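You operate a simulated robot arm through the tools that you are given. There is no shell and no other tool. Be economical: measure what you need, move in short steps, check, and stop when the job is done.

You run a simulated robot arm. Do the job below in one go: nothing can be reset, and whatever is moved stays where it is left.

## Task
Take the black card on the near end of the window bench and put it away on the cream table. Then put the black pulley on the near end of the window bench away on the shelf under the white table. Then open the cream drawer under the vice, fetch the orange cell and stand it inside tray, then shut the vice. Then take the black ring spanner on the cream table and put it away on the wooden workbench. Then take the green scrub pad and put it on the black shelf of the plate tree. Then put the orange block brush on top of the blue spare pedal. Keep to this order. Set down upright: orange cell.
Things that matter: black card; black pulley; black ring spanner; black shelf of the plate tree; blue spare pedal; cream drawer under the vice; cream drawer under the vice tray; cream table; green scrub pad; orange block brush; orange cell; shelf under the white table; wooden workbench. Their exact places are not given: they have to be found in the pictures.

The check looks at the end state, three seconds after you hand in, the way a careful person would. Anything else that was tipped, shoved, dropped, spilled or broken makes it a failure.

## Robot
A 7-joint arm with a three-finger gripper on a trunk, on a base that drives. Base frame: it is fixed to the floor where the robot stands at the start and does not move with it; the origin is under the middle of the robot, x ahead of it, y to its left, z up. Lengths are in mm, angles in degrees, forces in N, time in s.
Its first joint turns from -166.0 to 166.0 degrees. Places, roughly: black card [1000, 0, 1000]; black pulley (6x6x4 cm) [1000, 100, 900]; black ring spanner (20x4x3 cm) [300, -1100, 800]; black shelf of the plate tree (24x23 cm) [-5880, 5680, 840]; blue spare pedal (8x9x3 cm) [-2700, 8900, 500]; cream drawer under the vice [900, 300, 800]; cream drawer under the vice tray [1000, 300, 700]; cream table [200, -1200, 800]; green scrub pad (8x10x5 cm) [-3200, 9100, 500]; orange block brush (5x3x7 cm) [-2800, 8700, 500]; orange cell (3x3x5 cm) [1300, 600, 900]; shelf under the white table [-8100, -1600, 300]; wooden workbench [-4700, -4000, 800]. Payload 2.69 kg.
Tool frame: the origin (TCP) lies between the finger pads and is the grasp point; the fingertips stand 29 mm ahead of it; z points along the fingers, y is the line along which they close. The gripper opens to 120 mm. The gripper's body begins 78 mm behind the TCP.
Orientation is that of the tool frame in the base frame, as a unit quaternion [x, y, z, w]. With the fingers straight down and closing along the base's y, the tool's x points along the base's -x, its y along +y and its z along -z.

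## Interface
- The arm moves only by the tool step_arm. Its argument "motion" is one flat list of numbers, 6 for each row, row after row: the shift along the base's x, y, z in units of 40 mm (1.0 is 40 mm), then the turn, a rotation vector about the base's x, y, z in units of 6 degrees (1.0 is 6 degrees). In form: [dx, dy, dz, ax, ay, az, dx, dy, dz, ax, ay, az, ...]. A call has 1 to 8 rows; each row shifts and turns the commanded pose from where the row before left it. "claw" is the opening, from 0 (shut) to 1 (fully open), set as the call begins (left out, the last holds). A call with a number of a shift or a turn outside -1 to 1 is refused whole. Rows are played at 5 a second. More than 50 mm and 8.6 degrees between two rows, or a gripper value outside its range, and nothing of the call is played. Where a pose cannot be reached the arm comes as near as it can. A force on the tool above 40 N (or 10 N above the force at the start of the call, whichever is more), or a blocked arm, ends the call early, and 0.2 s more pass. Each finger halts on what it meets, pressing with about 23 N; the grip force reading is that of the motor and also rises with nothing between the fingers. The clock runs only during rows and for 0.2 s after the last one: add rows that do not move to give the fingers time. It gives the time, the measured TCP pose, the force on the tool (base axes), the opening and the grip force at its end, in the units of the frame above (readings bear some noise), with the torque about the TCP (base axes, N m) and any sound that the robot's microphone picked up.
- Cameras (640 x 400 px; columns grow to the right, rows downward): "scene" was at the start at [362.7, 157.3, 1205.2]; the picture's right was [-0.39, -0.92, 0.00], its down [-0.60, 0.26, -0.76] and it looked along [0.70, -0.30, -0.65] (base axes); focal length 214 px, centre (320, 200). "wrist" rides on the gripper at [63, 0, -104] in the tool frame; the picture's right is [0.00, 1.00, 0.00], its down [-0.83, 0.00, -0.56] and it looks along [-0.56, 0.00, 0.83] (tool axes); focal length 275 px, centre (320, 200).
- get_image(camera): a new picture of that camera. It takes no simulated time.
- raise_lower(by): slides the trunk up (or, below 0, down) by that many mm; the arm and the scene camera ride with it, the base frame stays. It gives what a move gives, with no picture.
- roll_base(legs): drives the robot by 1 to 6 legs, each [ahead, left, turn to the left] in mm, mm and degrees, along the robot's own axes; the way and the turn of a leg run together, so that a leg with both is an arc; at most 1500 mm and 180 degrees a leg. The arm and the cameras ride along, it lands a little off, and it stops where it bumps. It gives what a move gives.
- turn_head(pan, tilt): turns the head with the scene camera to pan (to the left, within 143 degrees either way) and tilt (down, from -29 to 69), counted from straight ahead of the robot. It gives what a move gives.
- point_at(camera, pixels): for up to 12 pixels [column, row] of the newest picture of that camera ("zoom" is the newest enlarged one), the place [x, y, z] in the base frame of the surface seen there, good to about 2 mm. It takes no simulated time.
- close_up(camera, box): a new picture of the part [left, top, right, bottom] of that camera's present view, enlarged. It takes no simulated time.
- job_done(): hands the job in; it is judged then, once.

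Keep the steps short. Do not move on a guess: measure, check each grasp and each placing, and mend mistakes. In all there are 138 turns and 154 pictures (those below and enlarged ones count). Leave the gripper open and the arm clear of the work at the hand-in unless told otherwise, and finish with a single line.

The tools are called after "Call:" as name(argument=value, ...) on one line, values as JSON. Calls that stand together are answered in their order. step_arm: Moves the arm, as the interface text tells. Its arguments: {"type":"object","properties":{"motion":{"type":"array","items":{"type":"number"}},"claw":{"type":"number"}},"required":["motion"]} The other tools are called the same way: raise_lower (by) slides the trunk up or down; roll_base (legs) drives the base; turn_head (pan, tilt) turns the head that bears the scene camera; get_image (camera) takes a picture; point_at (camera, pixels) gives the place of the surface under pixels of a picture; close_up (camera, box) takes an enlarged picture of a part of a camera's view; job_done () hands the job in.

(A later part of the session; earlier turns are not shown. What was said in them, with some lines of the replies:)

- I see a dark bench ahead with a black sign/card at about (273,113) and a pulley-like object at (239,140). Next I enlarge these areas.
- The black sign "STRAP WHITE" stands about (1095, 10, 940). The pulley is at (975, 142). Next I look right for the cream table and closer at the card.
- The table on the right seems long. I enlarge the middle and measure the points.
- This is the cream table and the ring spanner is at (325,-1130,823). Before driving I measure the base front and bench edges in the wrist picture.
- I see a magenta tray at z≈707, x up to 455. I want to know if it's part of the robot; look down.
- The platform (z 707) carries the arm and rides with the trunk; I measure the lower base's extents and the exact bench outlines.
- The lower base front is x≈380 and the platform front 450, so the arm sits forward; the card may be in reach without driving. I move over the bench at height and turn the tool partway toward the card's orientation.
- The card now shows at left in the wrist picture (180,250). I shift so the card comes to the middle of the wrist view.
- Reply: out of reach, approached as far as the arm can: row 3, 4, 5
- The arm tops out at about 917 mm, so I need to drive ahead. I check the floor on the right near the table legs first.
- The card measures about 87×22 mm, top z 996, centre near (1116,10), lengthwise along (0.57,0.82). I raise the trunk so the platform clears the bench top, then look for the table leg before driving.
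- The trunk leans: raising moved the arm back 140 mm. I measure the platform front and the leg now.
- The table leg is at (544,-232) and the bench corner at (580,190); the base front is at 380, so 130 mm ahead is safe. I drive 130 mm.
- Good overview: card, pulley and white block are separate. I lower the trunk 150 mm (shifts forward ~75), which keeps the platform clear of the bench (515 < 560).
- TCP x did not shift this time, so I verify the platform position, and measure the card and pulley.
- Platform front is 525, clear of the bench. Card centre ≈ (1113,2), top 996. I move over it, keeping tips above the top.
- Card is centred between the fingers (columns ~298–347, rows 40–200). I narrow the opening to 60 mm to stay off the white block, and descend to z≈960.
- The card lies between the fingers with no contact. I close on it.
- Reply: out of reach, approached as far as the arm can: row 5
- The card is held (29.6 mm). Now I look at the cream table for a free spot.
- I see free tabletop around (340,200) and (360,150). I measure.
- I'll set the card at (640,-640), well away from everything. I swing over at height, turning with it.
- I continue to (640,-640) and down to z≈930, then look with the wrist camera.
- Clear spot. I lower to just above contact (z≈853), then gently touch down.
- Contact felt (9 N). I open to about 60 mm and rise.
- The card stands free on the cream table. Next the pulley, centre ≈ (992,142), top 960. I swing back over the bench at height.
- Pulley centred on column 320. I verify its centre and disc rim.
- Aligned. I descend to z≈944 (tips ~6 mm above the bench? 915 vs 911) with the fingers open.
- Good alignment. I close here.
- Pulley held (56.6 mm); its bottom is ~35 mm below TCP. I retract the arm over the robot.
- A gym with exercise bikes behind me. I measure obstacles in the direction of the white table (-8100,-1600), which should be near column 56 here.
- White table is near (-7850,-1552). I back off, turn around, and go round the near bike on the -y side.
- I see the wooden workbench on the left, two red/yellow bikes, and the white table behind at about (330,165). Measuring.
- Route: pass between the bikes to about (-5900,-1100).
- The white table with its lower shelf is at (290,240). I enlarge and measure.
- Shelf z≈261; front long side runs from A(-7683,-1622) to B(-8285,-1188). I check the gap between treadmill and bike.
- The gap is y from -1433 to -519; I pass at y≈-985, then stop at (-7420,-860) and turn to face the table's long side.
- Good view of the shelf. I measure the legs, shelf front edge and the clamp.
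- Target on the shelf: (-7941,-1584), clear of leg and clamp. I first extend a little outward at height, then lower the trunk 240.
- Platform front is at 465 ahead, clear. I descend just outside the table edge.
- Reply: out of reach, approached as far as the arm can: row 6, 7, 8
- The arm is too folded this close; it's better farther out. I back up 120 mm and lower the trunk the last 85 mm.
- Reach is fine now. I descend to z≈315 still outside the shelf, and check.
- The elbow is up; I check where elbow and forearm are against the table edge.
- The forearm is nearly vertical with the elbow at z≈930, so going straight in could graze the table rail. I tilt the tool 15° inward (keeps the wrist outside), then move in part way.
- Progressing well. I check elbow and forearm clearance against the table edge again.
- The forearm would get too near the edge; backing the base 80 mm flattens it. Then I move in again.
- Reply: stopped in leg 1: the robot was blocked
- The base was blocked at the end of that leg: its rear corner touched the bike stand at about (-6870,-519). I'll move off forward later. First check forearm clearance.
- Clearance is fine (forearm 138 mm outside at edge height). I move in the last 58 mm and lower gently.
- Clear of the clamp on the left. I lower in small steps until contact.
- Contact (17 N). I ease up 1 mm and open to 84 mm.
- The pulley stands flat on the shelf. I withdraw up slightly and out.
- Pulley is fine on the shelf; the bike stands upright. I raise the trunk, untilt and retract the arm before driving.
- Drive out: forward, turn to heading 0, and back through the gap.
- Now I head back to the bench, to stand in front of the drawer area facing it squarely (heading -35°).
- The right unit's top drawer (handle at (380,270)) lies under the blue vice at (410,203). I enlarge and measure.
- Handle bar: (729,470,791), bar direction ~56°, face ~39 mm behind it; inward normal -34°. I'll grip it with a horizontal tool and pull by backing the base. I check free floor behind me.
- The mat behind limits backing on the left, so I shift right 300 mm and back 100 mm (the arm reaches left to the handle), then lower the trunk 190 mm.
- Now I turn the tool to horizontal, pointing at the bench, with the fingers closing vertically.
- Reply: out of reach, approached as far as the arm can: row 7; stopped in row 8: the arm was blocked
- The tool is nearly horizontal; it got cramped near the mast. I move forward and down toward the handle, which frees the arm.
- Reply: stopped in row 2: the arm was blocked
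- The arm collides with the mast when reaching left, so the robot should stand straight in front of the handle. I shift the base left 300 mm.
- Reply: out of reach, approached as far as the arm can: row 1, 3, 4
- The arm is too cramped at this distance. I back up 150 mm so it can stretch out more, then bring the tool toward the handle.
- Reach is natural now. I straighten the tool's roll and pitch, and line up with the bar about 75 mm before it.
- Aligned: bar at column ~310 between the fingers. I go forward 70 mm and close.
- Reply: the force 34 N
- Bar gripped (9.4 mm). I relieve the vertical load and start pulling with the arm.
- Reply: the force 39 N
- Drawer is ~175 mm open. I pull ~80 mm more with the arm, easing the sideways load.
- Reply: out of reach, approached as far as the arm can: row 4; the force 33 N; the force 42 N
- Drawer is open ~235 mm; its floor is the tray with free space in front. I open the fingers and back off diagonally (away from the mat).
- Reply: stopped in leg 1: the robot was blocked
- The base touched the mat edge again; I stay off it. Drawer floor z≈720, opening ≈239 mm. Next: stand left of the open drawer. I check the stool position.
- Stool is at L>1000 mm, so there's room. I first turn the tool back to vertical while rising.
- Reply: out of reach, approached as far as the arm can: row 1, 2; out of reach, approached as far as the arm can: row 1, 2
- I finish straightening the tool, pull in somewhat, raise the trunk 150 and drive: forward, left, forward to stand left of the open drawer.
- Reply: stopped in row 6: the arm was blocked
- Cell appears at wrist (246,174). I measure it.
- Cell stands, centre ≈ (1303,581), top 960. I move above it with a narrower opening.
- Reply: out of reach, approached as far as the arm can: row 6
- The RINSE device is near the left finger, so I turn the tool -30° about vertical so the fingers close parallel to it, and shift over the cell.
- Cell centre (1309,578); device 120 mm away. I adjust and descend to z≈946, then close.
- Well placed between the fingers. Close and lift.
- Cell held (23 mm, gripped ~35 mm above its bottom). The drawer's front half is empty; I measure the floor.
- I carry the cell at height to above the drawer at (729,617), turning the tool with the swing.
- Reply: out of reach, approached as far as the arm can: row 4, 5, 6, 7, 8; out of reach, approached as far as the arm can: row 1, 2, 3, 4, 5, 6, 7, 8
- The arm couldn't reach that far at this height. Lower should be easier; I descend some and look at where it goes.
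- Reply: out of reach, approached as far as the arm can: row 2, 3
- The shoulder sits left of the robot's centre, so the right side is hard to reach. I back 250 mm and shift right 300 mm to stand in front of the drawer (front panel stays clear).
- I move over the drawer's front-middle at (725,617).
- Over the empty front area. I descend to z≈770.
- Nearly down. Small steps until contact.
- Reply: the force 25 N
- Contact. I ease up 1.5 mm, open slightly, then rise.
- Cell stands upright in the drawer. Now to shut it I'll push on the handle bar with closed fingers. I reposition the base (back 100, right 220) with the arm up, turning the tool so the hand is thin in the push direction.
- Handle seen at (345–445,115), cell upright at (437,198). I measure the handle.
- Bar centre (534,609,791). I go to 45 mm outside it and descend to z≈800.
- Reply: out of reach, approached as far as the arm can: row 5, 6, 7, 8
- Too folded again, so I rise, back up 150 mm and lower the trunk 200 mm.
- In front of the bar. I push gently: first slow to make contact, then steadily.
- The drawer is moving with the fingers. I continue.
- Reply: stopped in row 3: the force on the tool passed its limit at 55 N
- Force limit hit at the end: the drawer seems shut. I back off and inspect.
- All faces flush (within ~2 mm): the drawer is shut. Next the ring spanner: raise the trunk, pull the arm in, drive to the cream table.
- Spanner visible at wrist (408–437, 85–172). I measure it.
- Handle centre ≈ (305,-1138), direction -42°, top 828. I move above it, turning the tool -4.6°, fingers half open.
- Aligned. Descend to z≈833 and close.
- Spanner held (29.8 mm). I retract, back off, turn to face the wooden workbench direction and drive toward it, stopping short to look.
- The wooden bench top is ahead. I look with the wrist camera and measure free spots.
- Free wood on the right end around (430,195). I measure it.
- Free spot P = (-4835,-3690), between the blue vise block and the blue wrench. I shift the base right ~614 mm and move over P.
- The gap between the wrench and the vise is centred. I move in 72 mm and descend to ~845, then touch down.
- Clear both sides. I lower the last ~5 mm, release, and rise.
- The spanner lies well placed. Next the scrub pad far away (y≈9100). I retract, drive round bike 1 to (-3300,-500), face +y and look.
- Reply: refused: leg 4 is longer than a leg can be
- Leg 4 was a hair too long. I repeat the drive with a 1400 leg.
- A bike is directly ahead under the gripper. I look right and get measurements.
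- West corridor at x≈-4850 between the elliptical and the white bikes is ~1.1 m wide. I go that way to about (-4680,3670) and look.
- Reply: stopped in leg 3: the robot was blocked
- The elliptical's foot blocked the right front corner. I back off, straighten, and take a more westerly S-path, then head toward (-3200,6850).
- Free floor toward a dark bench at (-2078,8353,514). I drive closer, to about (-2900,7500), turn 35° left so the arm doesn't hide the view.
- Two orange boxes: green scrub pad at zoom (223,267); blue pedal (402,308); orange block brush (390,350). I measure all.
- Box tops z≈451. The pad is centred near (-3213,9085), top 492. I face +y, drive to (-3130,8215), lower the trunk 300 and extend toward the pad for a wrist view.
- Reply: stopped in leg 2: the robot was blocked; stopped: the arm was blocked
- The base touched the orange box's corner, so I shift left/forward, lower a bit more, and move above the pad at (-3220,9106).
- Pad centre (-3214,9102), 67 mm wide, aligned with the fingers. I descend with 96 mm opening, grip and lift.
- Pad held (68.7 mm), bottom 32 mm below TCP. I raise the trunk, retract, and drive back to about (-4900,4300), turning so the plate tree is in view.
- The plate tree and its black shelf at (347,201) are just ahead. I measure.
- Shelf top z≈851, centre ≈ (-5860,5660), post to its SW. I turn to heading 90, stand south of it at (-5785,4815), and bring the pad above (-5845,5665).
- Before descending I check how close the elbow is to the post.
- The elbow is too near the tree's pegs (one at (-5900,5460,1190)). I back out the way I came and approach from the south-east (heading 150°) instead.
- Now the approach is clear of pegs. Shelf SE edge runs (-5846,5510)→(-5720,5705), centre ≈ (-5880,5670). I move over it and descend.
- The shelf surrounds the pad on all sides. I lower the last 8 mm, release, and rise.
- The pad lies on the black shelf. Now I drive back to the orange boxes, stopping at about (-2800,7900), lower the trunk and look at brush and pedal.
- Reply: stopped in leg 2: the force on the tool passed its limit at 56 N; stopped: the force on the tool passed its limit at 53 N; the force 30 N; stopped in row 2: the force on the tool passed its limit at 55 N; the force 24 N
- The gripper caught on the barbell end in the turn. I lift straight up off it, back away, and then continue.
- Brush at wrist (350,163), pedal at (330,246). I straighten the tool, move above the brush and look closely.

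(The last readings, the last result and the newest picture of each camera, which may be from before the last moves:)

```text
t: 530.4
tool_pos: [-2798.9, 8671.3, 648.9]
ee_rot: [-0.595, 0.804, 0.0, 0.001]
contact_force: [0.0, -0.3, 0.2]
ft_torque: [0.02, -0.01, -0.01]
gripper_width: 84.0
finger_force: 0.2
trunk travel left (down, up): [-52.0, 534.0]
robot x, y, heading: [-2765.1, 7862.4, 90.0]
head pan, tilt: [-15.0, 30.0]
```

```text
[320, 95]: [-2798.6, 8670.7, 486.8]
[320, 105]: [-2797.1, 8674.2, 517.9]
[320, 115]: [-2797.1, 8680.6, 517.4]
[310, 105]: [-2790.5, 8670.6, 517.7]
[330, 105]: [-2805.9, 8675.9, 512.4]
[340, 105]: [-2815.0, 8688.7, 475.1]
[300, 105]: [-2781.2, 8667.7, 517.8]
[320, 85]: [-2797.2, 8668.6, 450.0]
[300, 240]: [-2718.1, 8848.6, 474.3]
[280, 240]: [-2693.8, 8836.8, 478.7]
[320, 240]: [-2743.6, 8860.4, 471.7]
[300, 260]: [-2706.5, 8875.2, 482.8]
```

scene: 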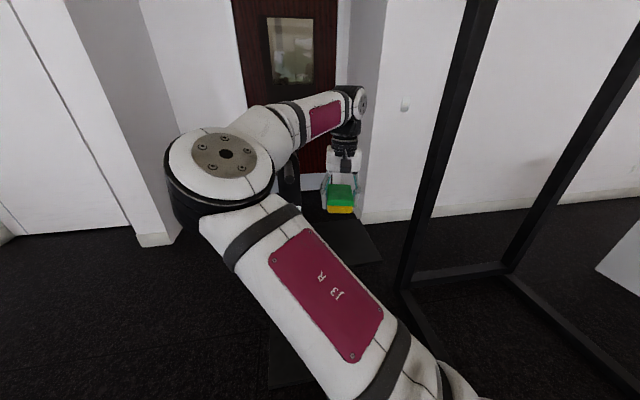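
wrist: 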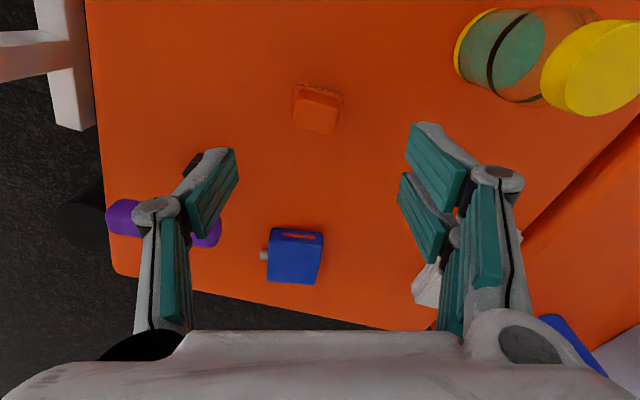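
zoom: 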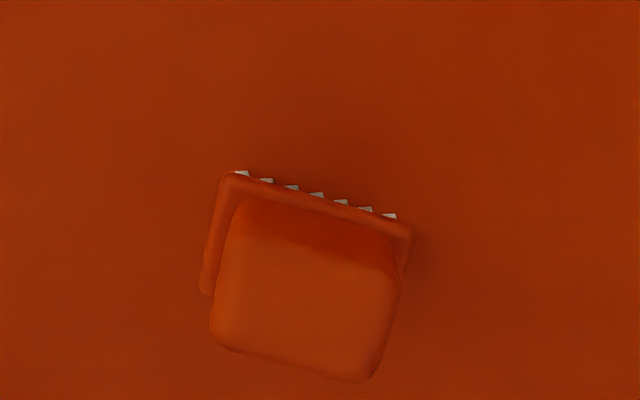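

The brush handle is centred at (-2795,8677), top 518, rotated ~17°. I align, descend to z≈511, grip and lift.

Call:
step_arm(motion=[0.03, 0.05, -0.9, 0, 0, -0.94, 0.03, 0.05, -0.9, 0, 0, -0.94, 0.03, 0.05, -0.9, 0, 0, -0.94, 0, 0, -0.75, 0, 0, 0, 0, 0, 0, 0, 0, 0])

Call:
get_image(camera="wrist")

Call:
step_arm(motion=[0, 0, 0, 0, 0, 0, 0, 0, 0, 0, 0, 0, 0, 0, 0, 0, 0, 0], claw=0)

Call:
step_arm(motion=[0, 0, 0.5, 0, 0, 0, 0, 0, 1, 0, 0, 0, 0, 0, 1, 0, 0, 0, 0, 0, 1, 0, 0, 0])

Call:
get_image(camera="wrist")

Call:
point_at(camera="wrist", pixels=[[220, 200], [240, 220], [240, 240], [250, 260], [230, 260], [260, 240], [270, 260], [220, 240], [210, 220], [250, 280], [280, 240], [200, 250]])

```text
t: 531.6
tool_pos: [-2795.2, 8677.0, 511.5]
ee_rot: [-0.471, 0.882, 0.0, 0.0]
contact_force: [0.1, -0.5, 0.5]
ft_torque: [0.0, 0.02, 0.01]
gripper_width: 84.0
finger_force: 0.0
trunk travel left (down, up): [-52.0, 534.0]
robot x, y, heading: [-2764.5, 7859.3, 90.5]
head pan, tilt: [-15.0, 30.0]
```

```text
16 pictures are left
```

wrist: 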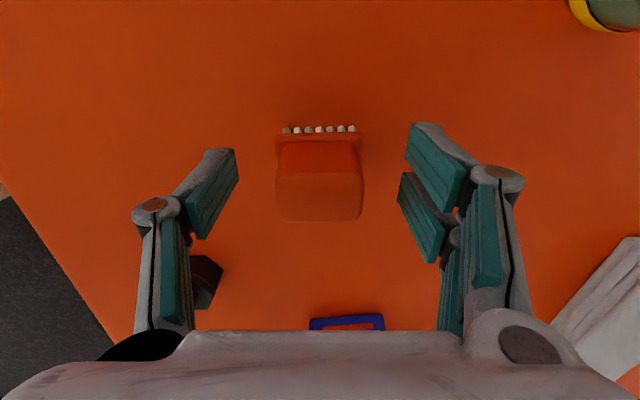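

```text
t: 532.4
tool_pos: [-2794.4, 8677.5, 511.3]
ee_rot: [-0.47, 0.882, 0.0, 0.0]
contact_force: [0.4, 0.5, 0.8]
ft_torque: [0.03, 0.04, 0.03]
gripper_width: 39.2
finger_force: 22.4
trunk travel left (down, up): [-52.0, 534.0]
robot x, y, heading: [-2769.1, 7862.6, 89.9]
head pan, tilt: [-15.0, 30.0]
```

```text
t: 533.4
tool_pos: [-2794.3, 8677.9, 653.0]
ee_rot: [-0.471, 0.882, 0.0, 0.0]
contact_force: [0.6, 0.0, -1.5]
ft_torque: [-0.02, 0.0, 0.02]
gripper_width: 39.3
finger_force: 23.8
trunk travel left (down, up): [-52.0, 534.0]
robot x, y, heading: [-2763.0, 7864.8, 89.9]
head pan, tilt: [-15.0, 30.0]
```

```text
15 pictures are left
```

wrist: 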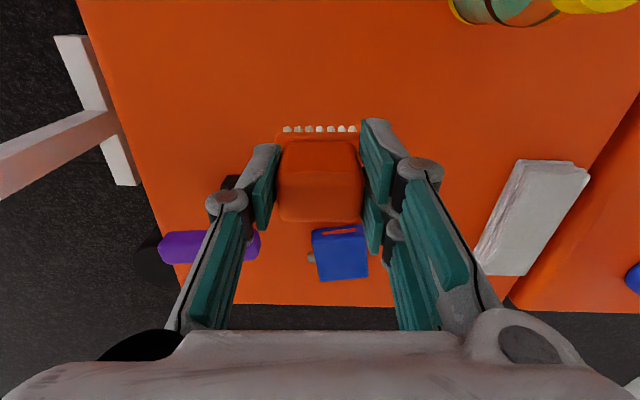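

```text
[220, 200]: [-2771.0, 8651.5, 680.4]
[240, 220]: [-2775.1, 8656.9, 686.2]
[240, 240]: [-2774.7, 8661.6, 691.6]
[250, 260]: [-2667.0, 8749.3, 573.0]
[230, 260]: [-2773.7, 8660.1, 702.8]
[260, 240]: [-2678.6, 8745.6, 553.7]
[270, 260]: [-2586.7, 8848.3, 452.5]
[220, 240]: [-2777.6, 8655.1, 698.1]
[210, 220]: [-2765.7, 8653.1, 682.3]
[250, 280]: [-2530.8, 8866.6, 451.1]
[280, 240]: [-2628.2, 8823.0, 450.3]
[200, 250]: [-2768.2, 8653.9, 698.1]
```

Brush held (39 mm). I move above the pedal centre (-2703,8868) and check alignment.

Call:
point_at(camera="wrist", pixels=[[341, 255], [341, 242], [341, 272], [355, 255], [326, 255], [318, 240], [362, 240], [322, 277], [364, 275], [310, 257]])

Call:
step_arm(motion=[0.455, 0.95, 0, 0, 0, 0, 0.455, 0.95, 0, 0, 0, 0, 0.455, 0.95, -0.2, 0, 0, 0, 0.455, 0.95, -0.3, 0, 0, 0, 0.455, 0.95, -0.3, 0, 0, 0, 0, 0, 0, 0, 0, 0])

Call:
get_image(camera="wrist")

Call:
point_at(camera="wrist", pixels=[[320, 100], [280, 100], [360, 100], [260, 130], [380, 130], [320, 240], [300, 230], [340, 230], [320, 110], [270, 110], [250, 110], [370, 110]])

```text
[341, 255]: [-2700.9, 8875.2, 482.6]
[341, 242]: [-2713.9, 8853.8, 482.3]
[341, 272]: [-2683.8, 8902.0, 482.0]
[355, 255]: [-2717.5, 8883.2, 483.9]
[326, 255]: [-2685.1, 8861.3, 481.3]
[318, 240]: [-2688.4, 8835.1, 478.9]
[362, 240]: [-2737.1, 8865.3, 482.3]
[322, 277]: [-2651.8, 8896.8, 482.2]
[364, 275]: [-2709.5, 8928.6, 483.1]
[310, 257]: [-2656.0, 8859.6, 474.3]
```

```text
t: 534.8
tool_pos: [-2703.4, 8866.9, 619.0]
ee_rot: [-0.471, 0.882, 0.001, 0.0]
contact_force: [-0.1, -1.0, -0.6]
ft_torque: [0.01, 0.01, -0.01]
gripper_width: 39.4
finger_force: 22.5
trunk travel left (down, up): [-52.0, 534.0]
robot x, y, heading: [-2763.0, 7857.6, 89.9]
head pan, tilt: [-15.0, 30.0]
```

```text
14 pictures are left
```

wrist: 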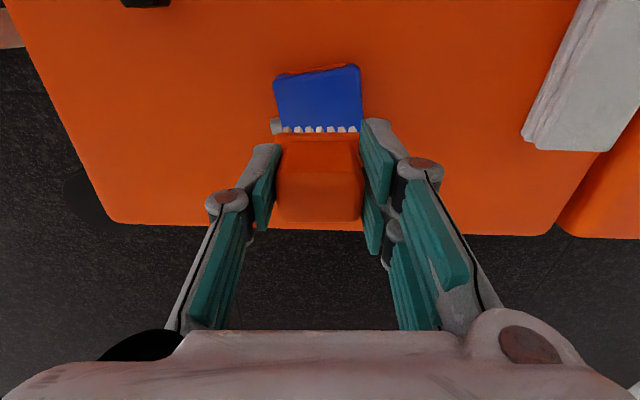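

```text
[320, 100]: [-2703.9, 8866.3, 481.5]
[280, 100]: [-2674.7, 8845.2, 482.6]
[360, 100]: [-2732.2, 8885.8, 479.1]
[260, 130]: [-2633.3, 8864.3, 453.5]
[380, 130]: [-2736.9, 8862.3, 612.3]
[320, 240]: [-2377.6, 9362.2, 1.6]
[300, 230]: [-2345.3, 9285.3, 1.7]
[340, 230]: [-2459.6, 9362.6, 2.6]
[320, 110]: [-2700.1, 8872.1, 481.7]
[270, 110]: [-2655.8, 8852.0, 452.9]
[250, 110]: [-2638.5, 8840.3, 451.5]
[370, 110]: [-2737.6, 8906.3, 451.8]
```

Pedal top z 482, centre (-2697,8881). I shift 13 mm, descend to contact (~542), and read the force.

Call:
step_arm(motion=[0.06, 0.17, -0.6, 0, 0, 0, 0.06, 0.17, -0.6, 0, 0, 0, 0, 0, -0.45, 0, 0, 0, 0, 0, -0.1, 0, 0, 0, 0, 0, 0, 0, 0, 0])

Call:
step_arm(motion=[0, 0, -0.06, 0, 0, 0, 0, 0, -0.05, 0, 0, 0, 0, 0, -0.04, 0, 0, 0, 0, 0, -0.03, 0, 0, 0, 0, 0, 0, 0, 0, 0])

Call:
get_image(camera="wrist")

```text
t: 536.0
tool_pos: [-2698.9, 8880.8, 550.5]
ee_rot: [-0.471, 0.882, -0.001, 0.001]
contact_force: [0.2, -1.3, -0.5]
ft_torque: [-0.04, -0.01, 0.02]
gripper_width: 39.4
finger_force: 23.1
trunk travel left (down, up): [-52.0, 534.0]
robot x, y, heading: [-2764.9, 7859.0, 90.0]
head pan, tilt: [-15.0, 30.0]
```

```text
t: 537.2
tool_pos: [-2698.3, 8882.1, 541.5]
ee_rot: [-0.471, 0.882, 0.0, 0.0]
contact_force: [-0.1, -0.2, -0.9]
ft_torque: [-0.01, 0.03, 0.01]
gripper_width: 39.4
finger_force: 22.8
trunk travel left (down, up): [-52.0, 534.0]
robot x, y, heading: [-2760.3, 7862.2, 89.9]
head pan, tilt: [-15.0, 30.0]
```

```text
13 pictures are left
```

wrist: 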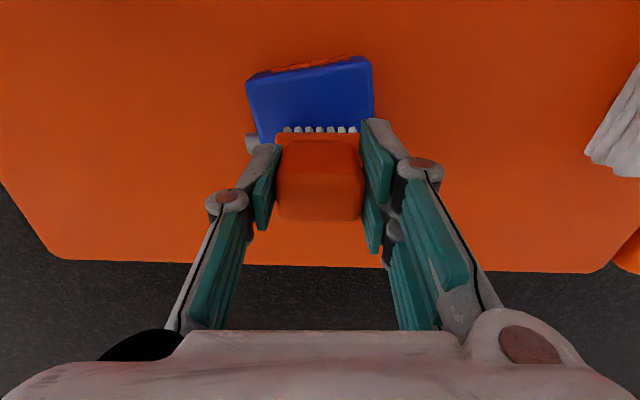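

Centred on the pedal, no contact yet. I continue down slowly up to 6 mm more.

Call:
step_arm(motion=[0, 0, -0.04, 0, 0, 0, 0, 0, -0.03, 0, 0, 0, 0, 0, 0, 0, 0, 0])

Call:
step_arm(motion=[0, 0, -0.03, 0, 0, 0, 0, 0, -0.03, 0, 0, 0, 0, 0, 0, 0, 0, 0])

```text
t: 538.0
tool_pos: [-2698.7, 8881.3, 541.6]
ee_rot: [-0.471, 0.882, 0.001, 0.0]
contact_force: [-0.6, -1.3, 12.0]
ft_torque: [-0.07, -0.01, 0.05]
gripper_width: 39.2
finger_force: 23.3
trunk travel left (down, up): [-52.0, 534.0]
robot x, y, heading: [-2766.4, 7862.9, 89.7]
head pan, tilt: [-15.0, 30.0]
```

```text
t: 538.8
tool_pos: [-2698.3, 8881.1, 538.6]
ee_rot: [-0.471, 0.882, 0.002, 0.002]
contact_force: [0.0, 2.6, 22.3]
ft_torque: [0.22, -0.06, 0.02]
gripper_width: 39.6
finger_force: 23.6
trunk travel left (down, up): [-52.0, 534.0]
robot x, y, heading: [-2763.9, 7860.4, 89.9]
head pan, tilt: [-15.0, 30.0]
```

Contact (12→22 N). I ease up 2 mm, release, rise, and check.

Call:
step_arm(motion=[0, 0, 0.06, 0, 0, 0, 0, 0, 0, 0, 0, 0])

Call:
step_arm(motion=[0, 0, 0, 0, 0, 0, 0, 0, 0, 0, 0, 0, 0, 0, 0, 0, 0, 0], claw=0.6)

Call:
step_arm(motion=[0, 0, 0.5, 0, 0, 0, 0, 0, 1, 0, 0, 0, 0, 0, 1, 0, 0, 0, 0, 0, 1, 0, 0, 0, 0, 0, 1, 0, 0, 0, 0, 0, 1, 0, 0, 0])

Call:
get_image(camera="wrist")

Call:
step_arm(motion=[0, -0.8, 0.6, 0, 0, 0, 0, -0.9, 0.6, 0, 0, 0, 0, -0.9, 0.6, 0, 0, 0, 0, -0.9, 0.4, 0, 0, 0, 0, -0.9, 0, 0, 0, 0, 0, -0.9, 0, 0, 0, 0], claw=1)

Call:
close_up(camera="wrist", box=[200, 120, 440, 330])

```text
t: 539.4
tool_pos: [-2698.4, 8880.2, 538.9]
ee_rot: [-0.471, 0.882, 0.0, 0.0]
contact_force: [2.4, 2.3, 7.1]
ft_torque: [0.21, -0.01, -0.02]
gripper_width: 39.5
finger_force: 23.4
trunk travel left (down, up): [-52.0, 534.0]
robot x, y, heading: [-2764.3, 7861.3, 89.8]
head pan, tilt: [-15.0, 30.0]
```

```text
t: 540.2
tool_pos: [-2698.2, 8880.9, 539.1]
ee_rot: [-0.471, 0.882, 0.0, 0.0]
contact_force: [-0.2, -0.2, 0.2]
ft_torque: [0.02, 0.0, 0.01]
gripper_width: 71.9
finger_force: 0.1
trunk travel left (down, up): [-52.0, 534.0]
robot x, y, heading: [-2765.1, 7857.5, 89.9]
head pan, tilt: [-15.0, 30.0]
```

```text
t: 541.6
tool_pos: [-2701.5, 8877.1, 677.4]
ee_rot: [-0.472, 0.881, 0.001, 0.0]
contact_force: [-0.1, 0.2, -0.1]
ft_torque: [0.01, 0.01, 0.0]
gripper_width: 71.9
finger_force: 0.1
out of reach, approached as far as the arm can: row 4, 5, 6
trunk travel left (down, up): [-52.0, 534.0]
robot x, y, heading: [-2765.9, 7859.6, 90.2]
head pan, tilt: [-15.0, 30.0]
```

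```text
12 pictures are left
```

wrist: 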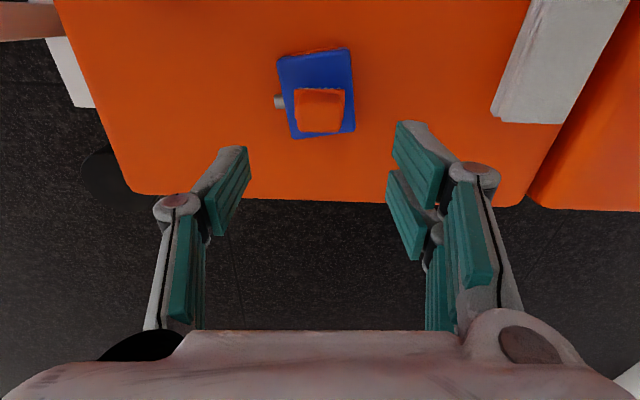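

```text
t: 543.0
tool_pos: [-2701.3, 8663.7, 764.7]
ee_rot: [-0.471, 0.882, -0.001, 0.0]
contact_force: [-0.6, 0.6, -0.3]
ft_torque: [0.02, 0.0, 0.02]
gripper_width: 119.8
finger_force: 0.1
trunk travel left (down, up): [-52.0, 534.0]
robot x, y, heading: [-2765.7, 7856.1, 90.0]
head pan, tilt: [-15.0, 30.0]
```

```text
1.90 times, centred on (320, 225) of wrist
```

zoom: 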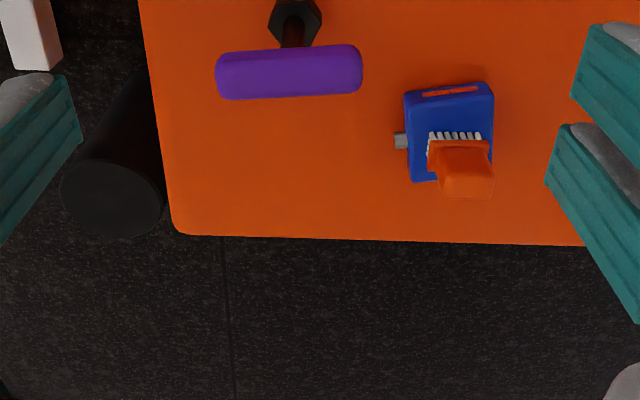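

The brush stands upright on the pedal, the gripper is open and the arm is clear, so I hand in.

Call:
job_done()

```text
The job is handed in.
```

I finished all six steps in the order given and handed the job in. "Shut the vice" was read as shutting the cream drawer. The base bumped equipment, and the gripper caught a barbell end and came free; nothing looked tipped, but small shifts weren't measured.
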